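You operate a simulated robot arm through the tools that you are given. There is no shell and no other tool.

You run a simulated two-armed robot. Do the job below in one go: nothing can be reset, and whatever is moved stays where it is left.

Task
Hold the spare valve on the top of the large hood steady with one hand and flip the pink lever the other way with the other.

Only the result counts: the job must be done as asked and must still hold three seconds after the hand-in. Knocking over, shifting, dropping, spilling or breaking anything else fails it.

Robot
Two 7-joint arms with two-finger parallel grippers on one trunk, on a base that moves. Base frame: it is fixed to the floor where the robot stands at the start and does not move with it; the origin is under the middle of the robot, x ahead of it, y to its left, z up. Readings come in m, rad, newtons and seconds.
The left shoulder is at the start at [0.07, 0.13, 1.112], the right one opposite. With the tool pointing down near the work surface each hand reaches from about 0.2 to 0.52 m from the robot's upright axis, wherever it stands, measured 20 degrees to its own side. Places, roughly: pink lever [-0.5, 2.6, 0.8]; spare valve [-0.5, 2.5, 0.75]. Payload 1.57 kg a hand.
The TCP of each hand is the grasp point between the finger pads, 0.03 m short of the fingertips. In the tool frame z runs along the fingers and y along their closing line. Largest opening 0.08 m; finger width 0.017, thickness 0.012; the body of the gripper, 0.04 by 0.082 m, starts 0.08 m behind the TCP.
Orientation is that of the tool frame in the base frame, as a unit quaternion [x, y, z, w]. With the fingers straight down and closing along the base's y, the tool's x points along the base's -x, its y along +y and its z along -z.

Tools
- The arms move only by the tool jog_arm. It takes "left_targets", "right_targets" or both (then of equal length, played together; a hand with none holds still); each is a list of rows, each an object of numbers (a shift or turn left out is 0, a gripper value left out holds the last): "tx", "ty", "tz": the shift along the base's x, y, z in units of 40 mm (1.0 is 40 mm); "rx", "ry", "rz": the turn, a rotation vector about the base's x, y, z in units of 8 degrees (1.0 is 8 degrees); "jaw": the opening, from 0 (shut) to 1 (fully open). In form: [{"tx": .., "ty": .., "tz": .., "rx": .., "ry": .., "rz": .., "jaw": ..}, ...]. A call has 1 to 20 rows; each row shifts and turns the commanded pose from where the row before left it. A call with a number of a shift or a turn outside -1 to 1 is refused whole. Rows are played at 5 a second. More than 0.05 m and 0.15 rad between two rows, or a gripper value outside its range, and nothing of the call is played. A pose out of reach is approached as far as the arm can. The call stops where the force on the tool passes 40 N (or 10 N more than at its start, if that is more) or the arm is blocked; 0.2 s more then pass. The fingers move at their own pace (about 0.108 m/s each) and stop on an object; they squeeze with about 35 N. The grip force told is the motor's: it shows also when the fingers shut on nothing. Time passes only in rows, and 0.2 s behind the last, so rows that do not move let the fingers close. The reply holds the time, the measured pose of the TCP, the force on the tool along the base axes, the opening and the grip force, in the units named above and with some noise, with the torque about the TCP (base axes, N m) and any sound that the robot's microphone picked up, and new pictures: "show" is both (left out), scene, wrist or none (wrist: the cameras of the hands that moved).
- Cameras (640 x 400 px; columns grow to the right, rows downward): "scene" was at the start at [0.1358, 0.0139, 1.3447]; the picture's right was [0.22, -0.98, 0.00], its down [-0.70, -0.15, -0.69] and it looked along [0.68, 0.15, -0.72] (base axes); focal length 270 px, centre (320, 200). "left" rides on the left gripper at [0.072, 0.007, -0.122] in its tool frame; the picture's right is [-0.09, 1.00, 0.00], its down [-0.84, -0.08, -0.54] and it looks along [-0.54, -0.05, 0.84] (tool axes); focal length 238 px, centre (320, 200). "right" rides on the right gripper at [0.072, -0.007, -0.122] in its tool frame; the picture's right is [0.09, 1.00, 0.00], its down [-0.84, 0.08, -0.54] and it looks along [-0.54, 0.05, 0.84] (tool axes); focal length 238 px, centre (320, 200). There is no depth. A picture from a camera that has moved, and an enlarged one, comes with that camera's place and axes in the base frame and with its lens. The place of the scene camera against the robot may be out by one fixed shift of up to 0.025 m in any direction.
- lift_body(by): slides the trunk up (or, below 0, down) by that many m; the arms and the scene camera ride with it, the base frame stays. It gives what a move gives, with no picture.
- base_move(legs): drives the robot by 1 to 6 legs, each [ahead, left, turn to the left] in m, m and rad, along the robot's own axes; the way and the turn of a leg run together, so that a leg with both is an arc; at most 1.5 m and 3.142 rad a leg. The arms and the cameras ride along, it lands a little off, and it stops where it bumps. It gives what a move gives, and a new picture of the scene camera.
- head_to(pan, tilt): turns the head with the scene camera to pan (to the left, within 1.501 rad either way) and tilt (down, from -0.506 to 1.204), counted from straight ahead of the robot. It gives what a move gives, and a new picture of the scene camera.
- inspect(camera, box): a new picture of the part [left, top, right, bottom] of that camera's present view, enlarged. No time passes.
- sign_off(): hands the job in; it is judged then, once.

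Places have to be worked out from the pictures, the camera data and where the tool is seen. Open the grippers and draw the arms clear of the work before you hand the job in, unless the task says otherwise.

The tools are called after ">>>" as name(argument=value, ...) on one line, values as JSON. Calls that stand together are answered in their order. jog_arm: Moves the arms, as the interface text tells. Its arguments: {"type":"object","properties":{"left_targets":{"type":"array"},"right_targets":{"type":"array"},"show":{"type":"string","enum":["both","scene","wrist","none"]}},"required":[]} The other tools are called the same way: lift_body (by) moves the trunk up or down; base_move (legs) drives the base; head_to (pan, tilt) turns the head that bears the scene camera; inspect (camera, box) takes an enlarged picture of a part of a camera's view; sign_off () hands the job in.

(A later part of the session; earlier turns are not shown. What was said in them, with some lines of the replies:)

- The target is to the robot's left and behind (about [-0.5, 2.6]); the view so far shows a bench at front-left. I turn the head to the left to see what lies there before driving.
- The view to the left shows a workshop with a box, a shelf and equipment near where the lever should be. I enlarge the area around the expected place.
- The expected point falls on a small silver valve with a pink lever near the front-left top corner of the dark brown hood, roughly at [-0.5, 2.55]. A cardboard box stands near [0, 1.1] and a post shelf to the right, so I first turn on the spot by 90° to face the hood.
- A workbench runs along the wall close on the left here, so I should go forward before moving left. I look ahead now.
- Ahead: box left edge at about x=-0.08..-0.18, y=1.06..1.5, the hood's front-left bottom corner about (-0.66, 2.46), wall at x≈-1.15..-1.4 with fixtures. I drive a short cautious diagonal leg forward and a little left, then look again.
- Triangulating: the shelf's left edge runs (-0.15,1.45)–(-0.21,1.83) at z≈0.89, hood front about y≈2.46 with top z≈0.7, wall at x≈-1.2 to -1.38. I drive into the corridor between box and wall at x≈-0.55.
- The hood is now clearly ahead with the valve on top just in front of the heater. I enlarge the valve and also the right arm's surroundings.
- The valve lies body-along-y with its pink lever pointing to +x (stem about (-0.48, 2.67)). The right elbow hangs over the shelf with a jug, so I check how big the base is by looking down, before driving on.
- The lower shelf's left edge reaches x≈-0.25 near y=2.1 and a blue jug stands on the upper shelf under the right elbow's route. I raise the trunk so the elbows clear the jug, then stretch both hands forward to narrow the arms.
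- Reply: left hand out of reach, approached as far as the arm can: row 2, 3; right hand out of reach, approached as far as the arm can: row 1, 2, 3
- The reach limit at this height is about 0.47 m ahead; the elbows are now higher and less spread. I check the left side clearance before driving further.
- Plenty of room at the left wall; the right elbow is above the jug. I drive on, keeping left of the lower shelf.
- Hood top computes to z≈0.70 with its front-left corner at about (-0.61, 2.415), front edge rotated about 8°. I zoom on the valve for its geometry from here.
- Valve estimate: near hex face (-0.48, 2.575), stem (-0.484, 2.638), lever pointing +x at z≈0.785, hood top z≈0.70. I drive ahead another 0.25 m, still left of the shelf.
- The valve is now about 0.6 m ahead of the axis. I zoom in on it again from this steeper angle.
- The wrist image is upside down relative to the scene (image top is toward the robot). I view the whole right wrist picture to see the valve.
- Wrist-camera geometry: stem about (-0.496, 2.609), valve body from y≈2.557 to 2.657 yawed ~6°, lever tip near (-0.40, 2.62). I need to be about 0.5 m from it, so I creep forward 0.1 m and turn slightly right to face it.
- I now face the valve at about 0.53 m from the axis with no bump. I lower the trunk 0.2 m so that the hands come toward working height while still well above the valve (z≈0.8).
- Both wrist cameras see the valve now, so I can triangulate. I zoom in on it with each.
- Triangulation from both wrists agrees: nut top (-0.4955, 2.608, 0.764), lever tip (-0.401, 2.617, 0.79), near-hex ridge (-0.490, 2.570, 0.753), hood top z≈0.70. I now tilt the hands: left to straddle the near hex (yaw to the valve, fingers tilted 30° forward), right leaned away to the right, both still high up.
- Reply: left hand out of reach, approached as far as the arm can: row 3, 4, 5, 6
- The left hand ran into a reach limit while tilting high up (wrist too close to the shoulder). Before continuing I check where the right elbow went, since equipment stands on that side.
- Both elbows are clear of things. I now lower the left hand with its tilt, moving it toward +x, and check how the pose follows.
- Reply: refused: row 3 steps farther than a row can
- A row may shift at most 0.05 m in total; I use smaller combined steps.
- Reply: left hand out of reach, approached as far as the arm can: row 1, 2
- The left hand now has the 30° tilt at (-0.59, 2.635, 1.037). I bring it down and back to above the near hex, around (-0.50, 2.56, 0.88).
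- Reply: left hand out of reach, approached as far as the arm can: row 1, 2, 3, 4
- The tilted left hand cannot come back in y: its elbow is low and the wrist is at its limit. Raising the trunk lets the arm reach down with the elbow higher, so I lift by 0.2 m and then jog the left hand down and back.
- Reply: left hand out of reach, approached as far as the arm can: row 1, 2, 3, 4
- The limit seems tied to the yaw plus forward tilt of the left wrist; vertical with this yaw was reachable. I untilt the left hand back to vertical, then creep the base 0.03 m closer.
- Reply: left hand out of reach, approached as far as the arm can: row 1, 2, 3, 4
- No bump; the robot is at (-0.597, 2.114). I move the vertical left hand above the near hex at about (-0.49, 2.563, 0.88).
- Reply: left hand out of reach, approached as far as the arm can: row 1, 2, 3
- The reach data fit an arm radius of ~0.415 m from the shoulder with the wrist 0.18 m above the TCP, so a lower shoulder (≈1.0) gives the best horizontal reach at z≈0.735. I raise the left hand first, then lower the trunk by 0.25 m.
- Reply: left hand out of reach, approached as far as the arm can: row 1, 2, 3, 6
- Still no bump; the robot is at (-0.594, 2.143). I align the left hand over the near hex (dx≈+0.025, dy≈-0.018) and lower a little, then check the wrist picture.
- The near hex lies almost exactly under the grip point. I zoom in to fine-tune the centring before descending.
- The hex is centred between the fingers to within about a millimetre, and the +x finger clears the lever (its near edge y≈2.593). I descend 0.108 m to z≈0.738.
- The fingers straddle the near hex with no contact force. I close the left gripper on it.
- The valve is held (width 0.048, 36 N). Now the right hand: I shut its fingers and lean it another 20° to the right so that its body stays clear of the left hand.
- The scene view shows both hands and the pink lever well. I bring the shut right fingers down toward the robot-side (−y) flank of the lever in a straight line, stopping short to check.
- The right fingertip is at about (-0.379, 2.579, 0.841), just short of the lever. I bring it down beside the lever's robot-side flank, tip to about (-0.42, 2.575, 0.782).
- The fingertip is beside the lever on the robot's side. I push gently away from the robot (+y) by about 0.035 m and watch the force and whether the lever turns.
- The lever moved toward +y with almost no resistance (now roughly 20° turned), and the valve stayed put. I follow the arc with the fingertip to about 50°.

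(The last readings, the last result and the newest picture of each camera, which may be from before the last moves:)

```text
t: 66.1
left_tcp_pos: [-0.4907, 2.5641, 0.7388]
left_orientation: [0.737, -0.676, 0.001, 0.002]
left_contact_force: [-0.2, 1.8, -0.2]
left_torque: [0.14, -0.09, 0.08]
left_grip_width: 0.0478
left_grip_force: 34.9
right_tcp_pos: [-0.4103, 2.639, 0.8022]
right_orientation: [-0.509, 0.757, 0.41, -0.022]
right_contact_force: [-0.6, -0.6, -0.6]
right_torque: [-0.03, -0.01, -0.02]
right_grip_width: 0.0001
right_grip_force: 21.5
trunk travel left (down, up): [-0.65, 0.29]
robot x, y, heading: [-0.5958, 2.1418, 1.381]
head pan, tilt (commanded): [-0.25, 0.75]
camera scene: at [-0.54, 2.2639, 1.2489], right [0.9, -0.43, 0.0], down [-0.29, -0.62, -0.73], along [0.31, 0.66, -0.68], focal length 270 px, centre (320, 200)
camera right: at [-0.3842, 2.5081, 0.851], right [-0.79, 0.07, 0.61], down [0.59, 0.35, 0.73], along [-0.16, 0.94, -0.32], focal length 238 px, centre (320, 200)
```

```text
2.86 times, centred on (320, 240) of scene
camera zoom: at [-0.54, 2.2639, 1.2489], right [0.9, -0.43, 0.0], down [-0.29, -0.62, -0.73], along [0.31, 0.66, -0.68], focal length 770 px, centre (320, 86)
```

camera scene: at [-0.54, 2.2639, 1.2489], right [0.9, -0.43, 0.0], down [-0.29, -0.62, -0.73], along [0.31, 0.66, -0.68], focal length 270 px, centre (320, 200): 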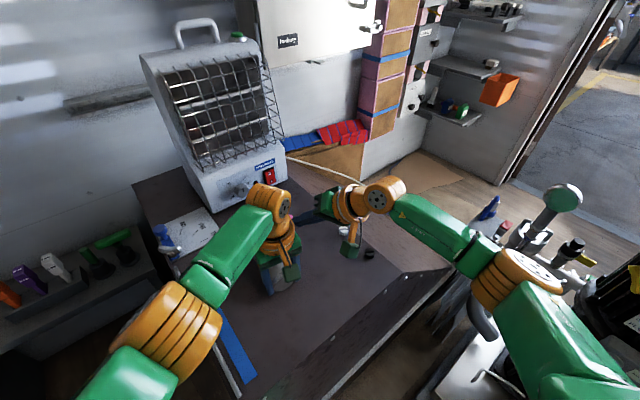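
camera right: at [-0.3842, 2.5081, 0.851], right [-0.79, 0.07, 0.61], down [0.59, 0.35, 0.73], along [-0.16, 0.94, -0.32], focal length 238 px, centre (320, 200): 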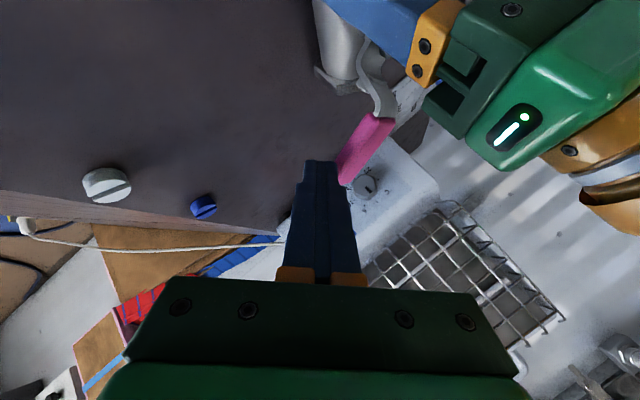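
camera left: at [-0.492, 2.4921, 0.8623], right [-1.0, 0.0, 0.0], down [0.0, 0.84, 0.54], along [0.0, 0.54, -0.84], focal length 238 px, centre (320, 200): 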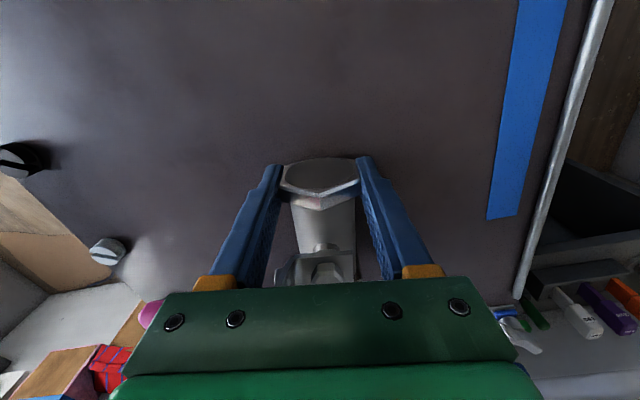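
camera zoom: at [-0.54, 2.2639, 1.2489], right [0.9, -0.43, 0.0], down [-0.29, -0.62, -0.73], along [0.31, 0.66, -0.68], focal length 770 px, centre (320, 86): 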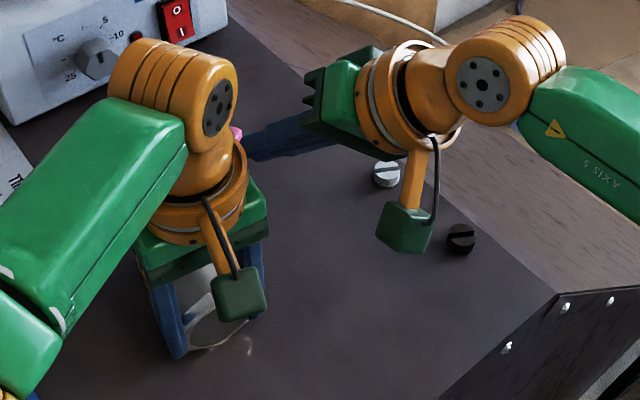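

The lever is at about 51° now, still moving freely with the valve steady. I continue along the arc to about 80°.

>>> jog_arm(right_targets=[{"tx": -0.2, "ty": 0.22}, {"tx": -0.2, "ty": 0.21}, {"tx": -0.24, "ty": 0.16}, {"tx": -0.24, "ty": 0.15}], show="both")

>>> inspect(camera="scene", box=[220, 150, 420, 290])

```text
t: 67.1
left_tcp_pos: [-0.4919, 2.5646, 0.739]
left_orientation: [0.737, -0.676, 0.002, 0.003]
left_contact_force: [-1.0, 1.4, 0.3]
left_torque: [0.16, -0.11, 0.13]
left_grip_width: 0.0476
left_grip_force: 35.0
right_tcp_pos: [-0.4462, 2.6685, 0.803]
right_orientation: [-0.508, 0.757, 0.41, -0.023]
right_contact_force: [0.9, -1.2, -0.7]
right_torque: [0.02, -0.03, 0.03]
right_grip_width: 0.0
right_grip_force: 20.4
trunk travel left (down, up): [-0.65, 0.29]
robot x, y, heading: [-0.59, 2.1408, 1.383]
head pan, tilt (commanded): [-0.25, 0.75]
camera scene: at [-0.5401, 2.2638, 1.2489], right [0.9, -0.43, 0.0], down [-0.29, -0.62, -0.73], along [0.31, 0.66, -0.68], focal length 270 px, centre (320, 200)
camera right: at [-0.4201, 2.5375, 0.8507], right [-0.79, 0.07, 0.61], down [0.59, 0.35, 0.73], along [-0.16, 0.94, -0.32], focal length 238 px, centre (320, 200)
```

scene: 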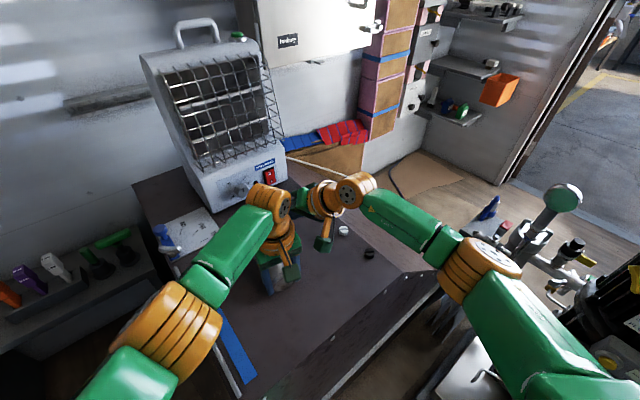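
right: 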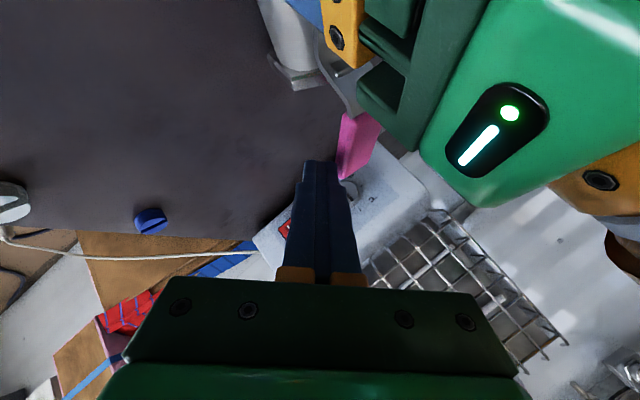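

```text
2.86 times, centred on (320, 220) of scene
camera zoom: at [-0.5401, 2.2638, 1.2489], right [0.9, -0.43, 0.0], down [-0.29, -0.62, -0.73], along [0.31, 0.66, -0.68], focal length 770 px, centre (320, 143)
```

zoom: 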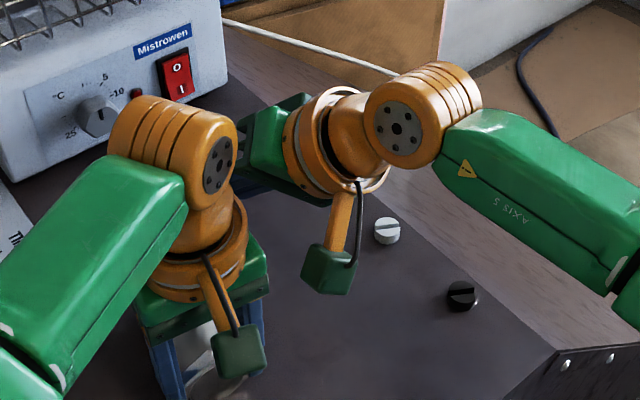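

The lever is at about 82°, and the remaining ~14° takes the right hand (and its camera box) near the left hand. I yaw the right hand 10° about the vertical to swing its wrist and camera away before the last push.

>>> jog_arm(right_targets=[{"rz": 0.6}, {"rz": 0.65}], show="both")

>>> inspect(camera="scene", box=[220, 150, 420, 290])

```text
t: 67.7
left_tcp_pos: [-0.4916, 2.5638, 0.7393]
left_orientation: [0.737, -0.676, 0.002, 0.002]
left_contact_force: [-2.3, -1.0, 0.5]
left_torque: [0.17, -0.07, 0.14]
left_grip_width: 0.0477
left_grip_force: 34.6
right_tcp_pos: [-0.4467, 2.668, 0.8026]
right_orientation: [-0.573, 0.709, 0.407, -0.058]
right_contact_force: [0.8, -0.3, -0.1]
right_torque: [0.05, -0.04, 0.0]
right_grip_width: 0.0
right_grip_force: 21.8
trunk travel left (down, up): [-0.65, 0.29]
robot x, y, heading: [-0.5929, 2.141, 1.377]
head pan, tilt (commanded): [-0.25, 0.75]
camera scene: at [-0.5401, 2.2635, 1.2489], right [0.9, -0.43, 0.0], down [-0.29, -0.62, -0.73], along [0.31, 0.66, -0.68], focal length 270 px, centre (320, 200)
camera right: at [-0.3977, 2.544, 0.8507], right [-0.79, -0.07, 0.61], down [0.52, 0.44, 0.73], along [-0.32, 0.89, -0.32], focal length 238 px, centre (320, 200)
```

scene: 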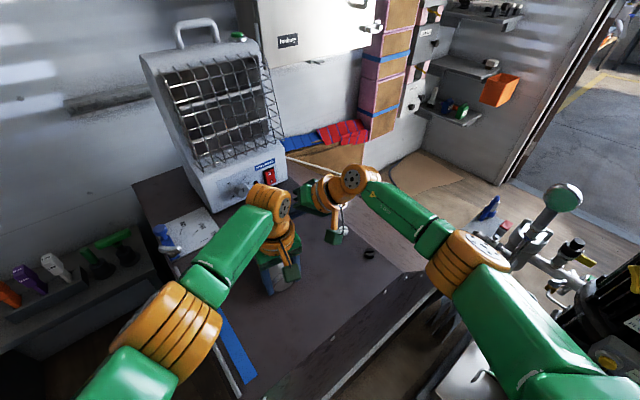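
right: 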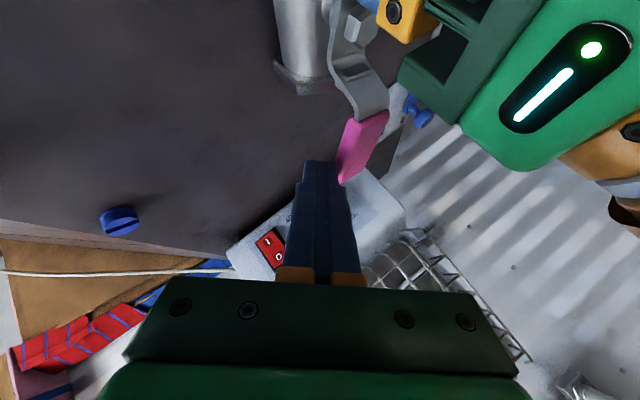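

```text
2.86 times, centred on (320, 220) of scene
camera zoom: at [-0.5401, 2.2635, 1.2489], right [0.9, -0.43, 0.0], down [-0.29, -0.62, -0.73], along [0.31, 0.66, -0.68], focal length 770 px, centre (320, 143)
```

zoom: 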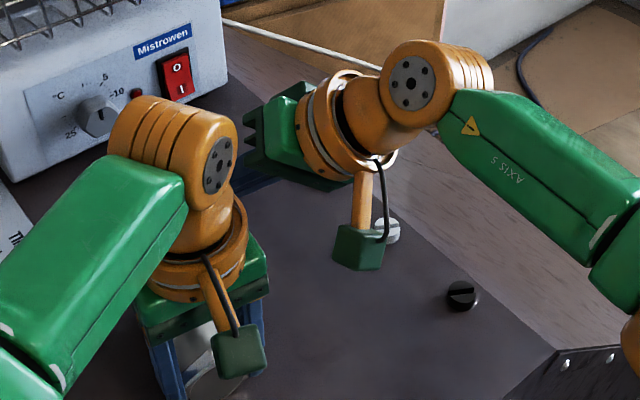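

The clearance grew nicely. I push the lever the rest of the way in small steps, mostly in −x, watching the force.

>>> jog_arm(right_targets=[{"tx": -0.16, "ty": 0.09}, {"tx": -0.16, "ty": 0.09}, {"tx": -0.16, "ty": 0.09}], show="both")

>>> inspect(camera="scene", box=[220, 150, 420, 290])

```text
t: 68.5
left_tcp_pos: [-0.491, 2.5647, 0.7387]
left_orientation: [0.739, -0.674, 0.0, 0.002]
left_contact_force: [-7.8, 4.1, -0.4]
left_torque: [-0.2, -0.44, 0.94]
left_grip_width: 0.0478
left_grip_force: 34.9
right_tcp_pos: [-0.4642, 2.679, 0.8019]
right_orientation: [-0.572, 0.71, 0.406, -0.058]
right_contact_force: [7.7, -4.0, 0.4]
right_torque: [-0.09, -0.15, 0.04]
right_grip_width: 0.0
right_grip_force: 21.2
trunk travel left (down, up): [-0.65, 0.29]
robot x, y, heading: [-0.5917, 2.1425, 1.376]
head pan, tilt (commanded): [-0.25, 0.75]
camera scene: at [-0.5398, 2.2635, 1.2489], right [0.9, -0.43, 0.0], down [-0.29, -0.62, -0.73], along [0.31, 0.66, -0.68], focal length 270 px, centre (320, 200)
camera right: at [-0.4156, 2.5546, 0.8506], right [-0.79, -0.06, 0.61], down [0.52, 0.44, 0.73], along [-0.32, 0.89, -0.32], focal length 238 px, centre (320, 200)
```

scene: 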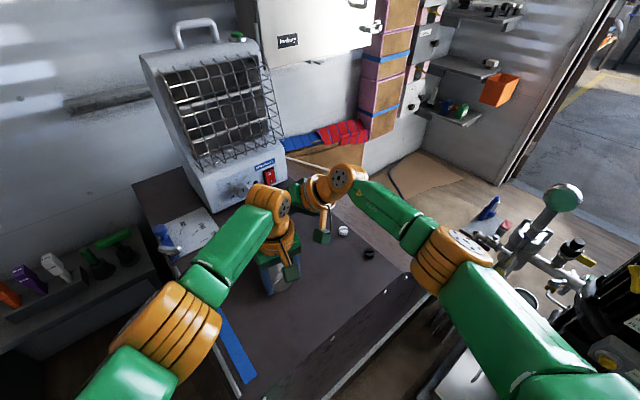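
right: 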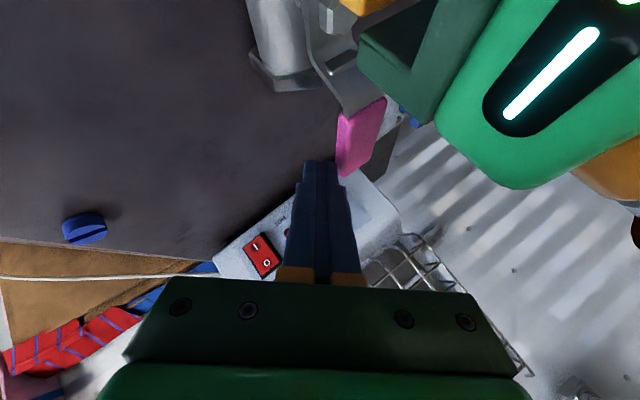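

```text
2.86 times, centred on (320, 220) of scene
camera zoom: at [-0.5398, 2.2635, 1.2489], right [0.9, -0.43, 0.0], down [-0.29, -0.62, -0.73], along [0.31, 0.66, -0.68], focal length 770 px, centre (320, 143)
```

zoom: 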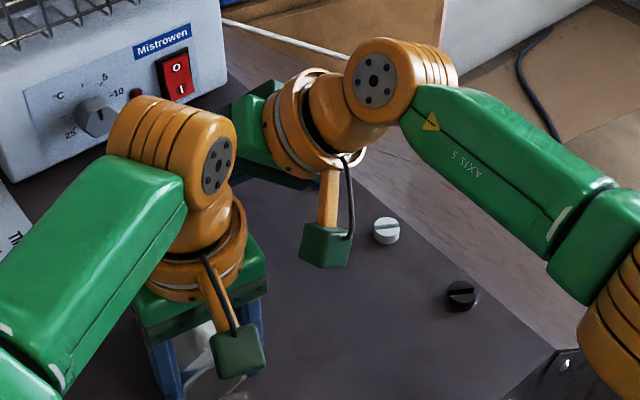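

The right tip force rose to ~8.7 N and is mirrored in the left hand's reading, with the lever pointing ~96° (exactly along the body, 90° from the start): it is on its stop, and the valve hasn't moved. I back the right hand off toward +x and up, and check the lever stays.

>>> jog_arm(right_targets=[{"tx": 0.3}, {"tx": 0.6, "tz": 0.4}, {"tx": 0.6, "ty": -0.2, "tz": 0.7}, {"tx": 0.6, "ty": -0.2, "tz": 0.7}, {"tx": 0.6, "ty": -0.2, "tz": 0.7}], show="both")

>>> inspect(camera="right", box=[280, 0, 480, 160])

```text
t: 69.7
left_tcp_pos: [-0.4905, 2.564, 0.7379]
left_orientation: [0.737, -0.675, 0.001, 0.003]
left_contact_force: [0.1, 0.2, 1.1]
left_torque: [0.01, -0.1, -0.05]
left_grip_width: 0.0477
left_grip_force: 35.0
right_tcp_pos: [-0.3572, 2.6536, 0.9034]
right_orientation: [-0.573, 0.709, 0.406, -0.059]
right_contact_force: [1.0, 0.6, 0.4]
right_torque: [-0.03, -0.03, 0.0]
right_grip_width: 0.0
right_grip_force: 21.9
trunk travel left (down, up): [-0.65, 0.29]
robot x, y, heading: [-0.5908, 2.1438, 1.383]
head pan, tilt (commanded): [-0.25, 0.75]
camera scene: at [-0.5395, 2.2635, 1.2489], right [0.9, -0.43, 0.0], down [-0.29, -0.62, -0.73], along [0.31, 0.66, -0.68], focal length 270 px, centre (320, 200)
camera right: at [-0.3087, 2.5293, 0.9516], right [-0.79, -0.07, 0.61], down [0.52, 0.44, 0.73], along [-0.32, 0.89, -0.32], focal length 238 px, centre (320, 200)
```

scene: 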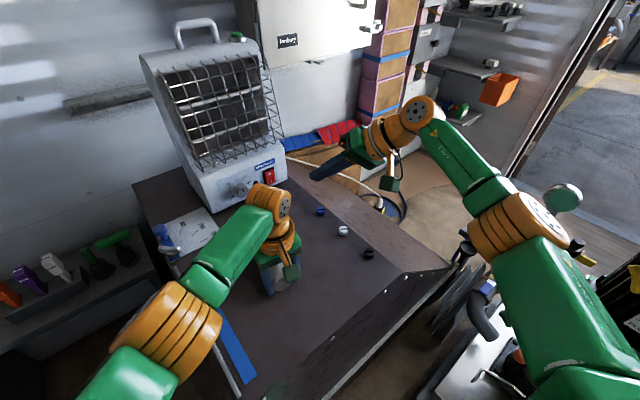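
right: 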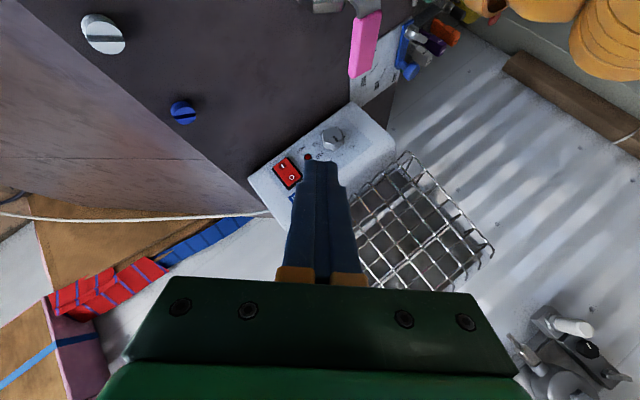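

```text
2.50 times, centred on (380, 80) of right
camera zoom: at [-0.3087, 2.5293, 0.9516], right [-0.79, -0.07, 0.61], down [0.52, 0.44, 0.73], along [-0.32, 0.89, -0.32], focal length 596 px, centre (170, 500)
```

zoom: 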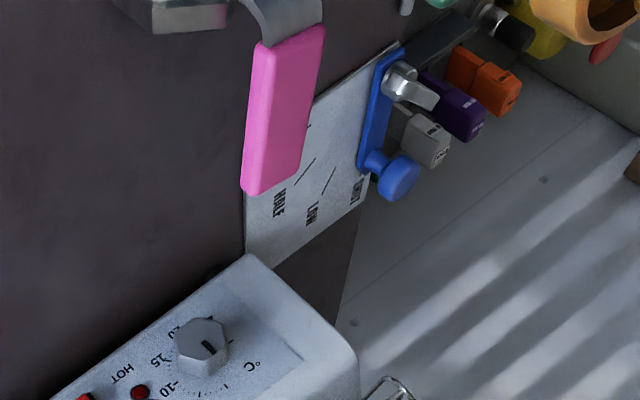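

The lever stays along +y after release. To measure its angle against the body more exactly while the left hand still holds, I draw the right hand back and up so its camera sees the whole valve.

>>> jog_arm(right_targets=[{"ty": -0.8, "tz": 0.6, "tx": 0.3}, {"ty": -0.8, "tz": 0.6, "tx": 0.3}, {"ty": -0.8, "tz": 0.6, "tx": 0.3}], show="both")

>>> inspect(camera="right", box=[270, 0, 470, 140])

```text
t: 70.5
left_tcp_pos: [-0.4905, 2.5636, 0.7384]
left_orientation: [0.737, -0.675, 0.0, 0.004]
left_contact_force: [0.1, 0.1, -0.6]
left_torque: [-0.24, -0.01, 0.0]
left_grip_width: 0.0481
left_grip_force: 35.1
right_tcp_pos: [-0.3204, 2.5571, 0.9745]
right_orientation: [-0.572, 0.71, 0.407, -0.058]
right_contact_force: [0.4, 0.1, 0.1]
right_torque: [0.03, 0.0, 0.0]
right_grip_width: 0.0001
right_grip_force: 21.4
trunk travel left (down, up): [-0.65, 0.29]
robot x, y, heading: [-0.5938, 2.1454, 1.376]
head pan, tilt (commanded): [-0.25, 0.75]
camera scene: at [-0.5395, 2.263, 1.2489], right [0.9, -0.43, 0.0], down [-0.29, -0.62, -0.73], along [0.31, 0.66, -0.68], focal length 270 px, centre (320, 200)
camera right: at [-0.2723, 2.4328, 1.0228], right [-0.79, -0.07, 0.61], down [0.52, 0.44, 0.73], along [-0.32, 0.89, -0.32], focal length 238 px, centre (320, 200)
```

scene: 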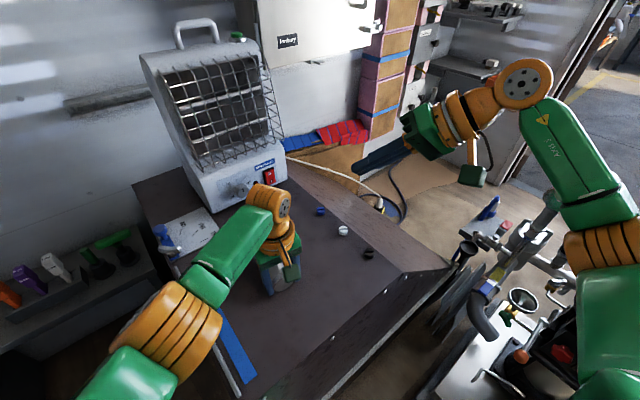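
right: 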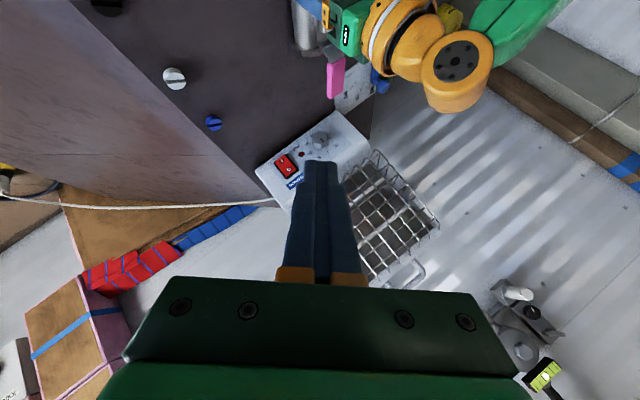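

```text
2.86 times, centred on (370, 70) of right
camera zoom: at [-0.2723, 2.4328, 1.0228], right [-0.79, -0.07, 0.61], down [0.52, 0.44, 0.73], along [-0.32, 0.89, -0.32], focal length 681 px, centre (177, 571)
```

zoom: 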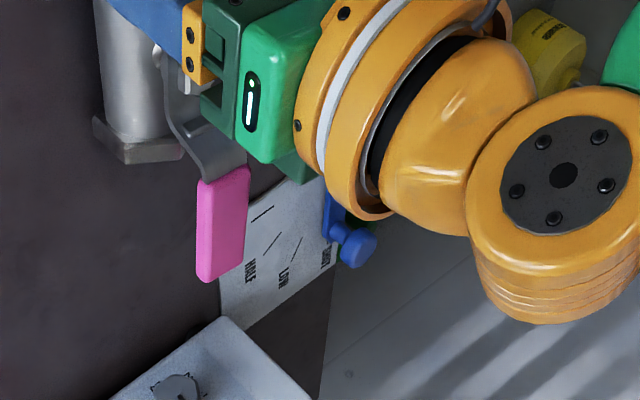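

The measured lever direction is ~94–96°, parallel to the valve body, and the earlier force/torque pattern fits contact at the lever against its stop. I now open the left gripper and lift it straight up, opening the right one too (it's clear).

>>> jog_arm(left_targets=[{"jaw": 0.8}, {"jaw": 1}, {"jaw": 1}, {"tz": 0.5}, {"tz": 0.8}, {"tz": 0.9}, {"tz": 0.9}], right_targets=[{}, {}, {}, {"jaw": 1}, {"jaw": 1}, {}, {}], show="both")

>>> inspect(camera="left", box=[220, 90, 420, 250])

```text
t: 72.1
left_tcp_pos: [-0.4901, 2.5646, 0.862]
left_orientation: [0.737, -0.676, 0.0, 0.002]
left_contact_force: [0.2, 0.6, 1.0]
left_torque: [0.0, 0.01, 0.01]
left_grip_width: 0.0801
left_grip_force: 0.0
right_tcp_pos: [-0.3211, 2.5562, 0.9736]
right_orientation: [-0.572, 0.71, 0.407, -0.058]
right_contact_force: [-0.3, -0.4, -0.3]
right_torque: [-0.02, -0.02, -0.06]
right_grip_width: 0.08
right_grip_force: 0.1
trunk travel left (down, up): [-0.65, 0.29]
robot x, y, heading: [-0.5913, 2.1373, 1.375]
head pan, tilt (commanded): [-0.25, 0.75]
camera scene: at [-0.5399, 2.2626, 1.249], right [0.9, -0.43, 0.0], down [-0.29, -0.62, -0.73], along [0.31, 0.66, -0.68], focal length 270 px, centre (320, 200)
camera right: at [-0.2726, 2.4329, 1.0227], right [-0.79, -0.07, 0.61], down [0.52, 0.44, 0.73], along [-0.32, 0.89, -0.32], focal length 238 px, centre (320, 200)
camera left: at [-0.4911, 2.4923, 0.9856], right [-1.0, 0.0, 0.0], down [0.0, 0.84, 0.54], along [0.0, 0.54, -0.84], focal length 238 px, centre (320, 200)
```

scene: 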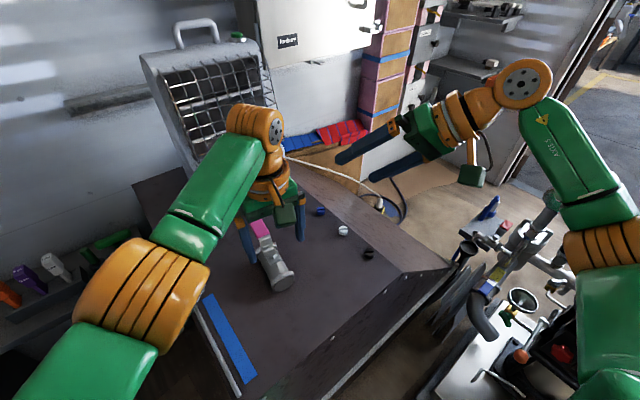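
right: 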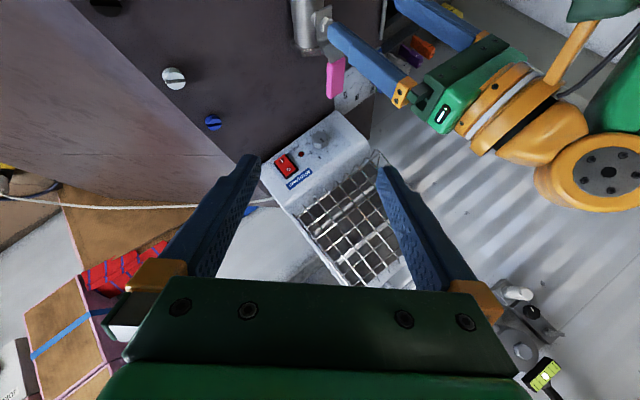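
left: 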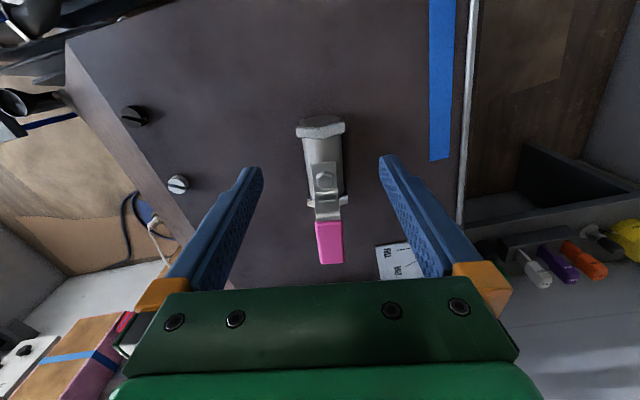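

```text
2.50 times, centred on (320, 170) of left
camera zoom: at [-0.4911, 2.4923, 0.9856], right [-1.0, 0.0, 0.0], down [0.0, 0.84, 0.54], along [0.0, 0.54, -0.84], focal length 596 px, centre (320, 275)
```

zoom: 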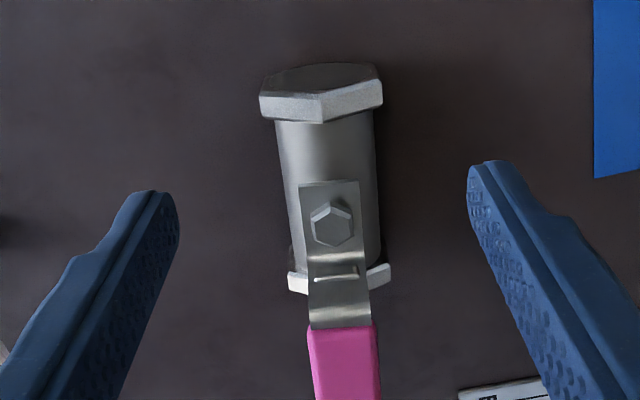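

The left wrist picture shows the lever lying along the valve body, and the valve itself unmoved (ridge still at (-0.49, 2.57)). I raise the trunk 0.2 m to draw both open hands well clear.

>>> lift_body(by=0.2)

>>> jog_arm(left_targets=[{"tx": -0.8}, {"tx": -0.8}, {"tx": -0.5}], show="both")

>>> inspect(camera="scene", box=[160, 160, 400, 330])

```text
t: 74.3
left_tcp_pos: [-0.4891, 2.5656, 1.0625]
left_orientation: [0.737, -0.675, 0.001, 0.002]
left_contact_force: [-0.3, -0.7, -0.8]
left_torque: [0.01, -0.01, -0.01]
left_grip_width: 0.0802
left_grip_force: 0.1
right_tcp_pos: [-0.3218, 2.558, 1.1746]
right_orientation: [-0.572, 0.71, 0.407, -0.058]
right_contact_force: [-0.6, 0.4, -0.4]
right_torque: [0.01, -0.08, 0.0]
right_grip_width: 0.0799
right_grip_force: 0.1
trunk travel left (down, up): [-0.85, 0.09]
robot x, y, heading: [-0.5925, 2.1417, 1.379]
head pan, tilt (commanded): [-0.25, 0.75]
```

```text
t: 75.1
left_tcp_pos: [-0.5743, 2.5642, 1.0603]
left_orientation: [0.738, -0.675, 0.002, 0.003]
left_contact_force: [-0.6, -0.6, -0.2]
left_torque: [0.02, -0.03, -0.02]
left_grip_width: 0.0799
left_grip_force: 0.2
right_tcp_pos: [-0.321, 2.5569, 1.1736]
right_orientation: [-0.573, 0.709, 0.407, -0.058]
right_contact_force: [-0.3, -0.2, 0.2]
right_torque: [0.0, 0.01, 0.02]
right_grip_width: 0.0798
right_grip_force: 0.1
trunk travel left (down, up): [-0.85, 0.09]
robot x, y, heading: [-0.591, 2.1421, 1.379]
head pan, tilt (commanded): [-0.25, 0.75]
camera scene: at [-0.5403, 2.2631, 1.449], right [0.9, -0.43, 0.0], down [-0.29, -0.62, -0.73], along [0.31, 0.66, -0.68], focal length 270 px, centre (320, 200)
camera left: at [-0.5757, 2.4922, 1.1846], right [-1.0, 0.0, 0.0], down [0.0, 0.84, 0.54], along [0.0, 0.54, -0.84], focal length 238 px, centre (320, 200)
```

scene: 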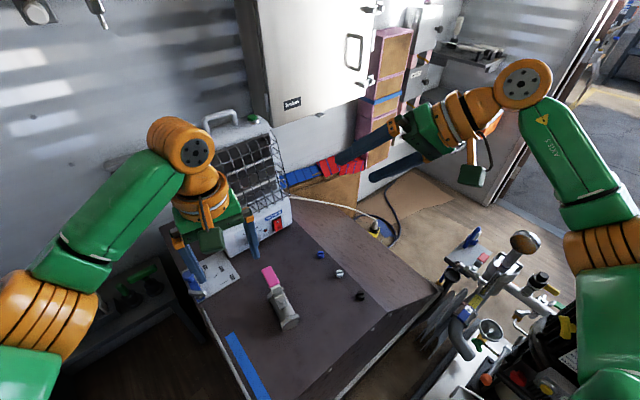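
left: 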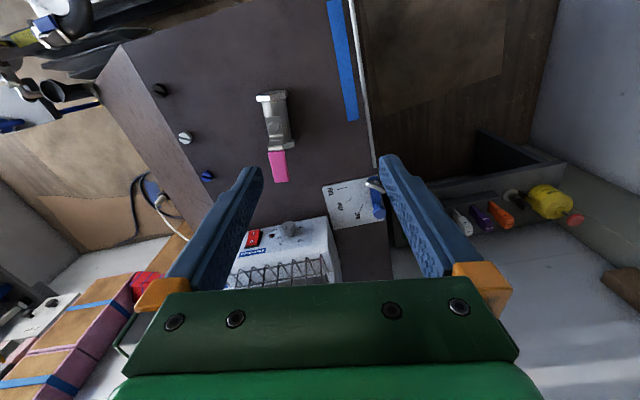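

```text
2.35 times, centred on (280, 245) of scene
camera zoom: at [-0.5403, 2.2631, 1.449], right [0.9, -0.43, 0.0], down [-0.29, -0.62, -0.73], along [0.31, 0.66, -0.68], focal length 634 px, centre (414, 94)
```

zoom: 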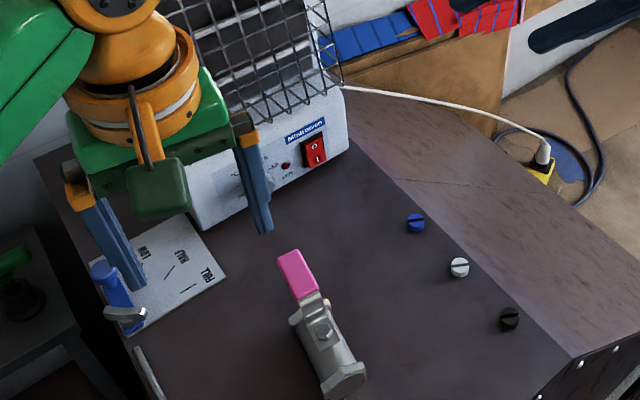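

The lever now lies along the valve body, 90° from where it started. The valve and everything around it are in place, and both grippers are open and well clear. I hand the job in.

>>> sign_off()

```text
The job is handed in.
```

I flipped the pink lever to its other end position while the left hand held the spare valve steady, and I have handed the job in. No verdict came back with the hand-in.

- **Lever:** it turned 90°, from sticking out sideways to lying along the valve body. It came up against its stop and stayed there after I let go.
- **Valve:** it sits where it was before, to within a few millimetres on the wrist camera.
- **Surroundings:** the base drove up to the hood without reporting a bump, and the last pictures show nothing near the valve out of place.
- **Hands:** both grippers are open and raised well clear of the valve.
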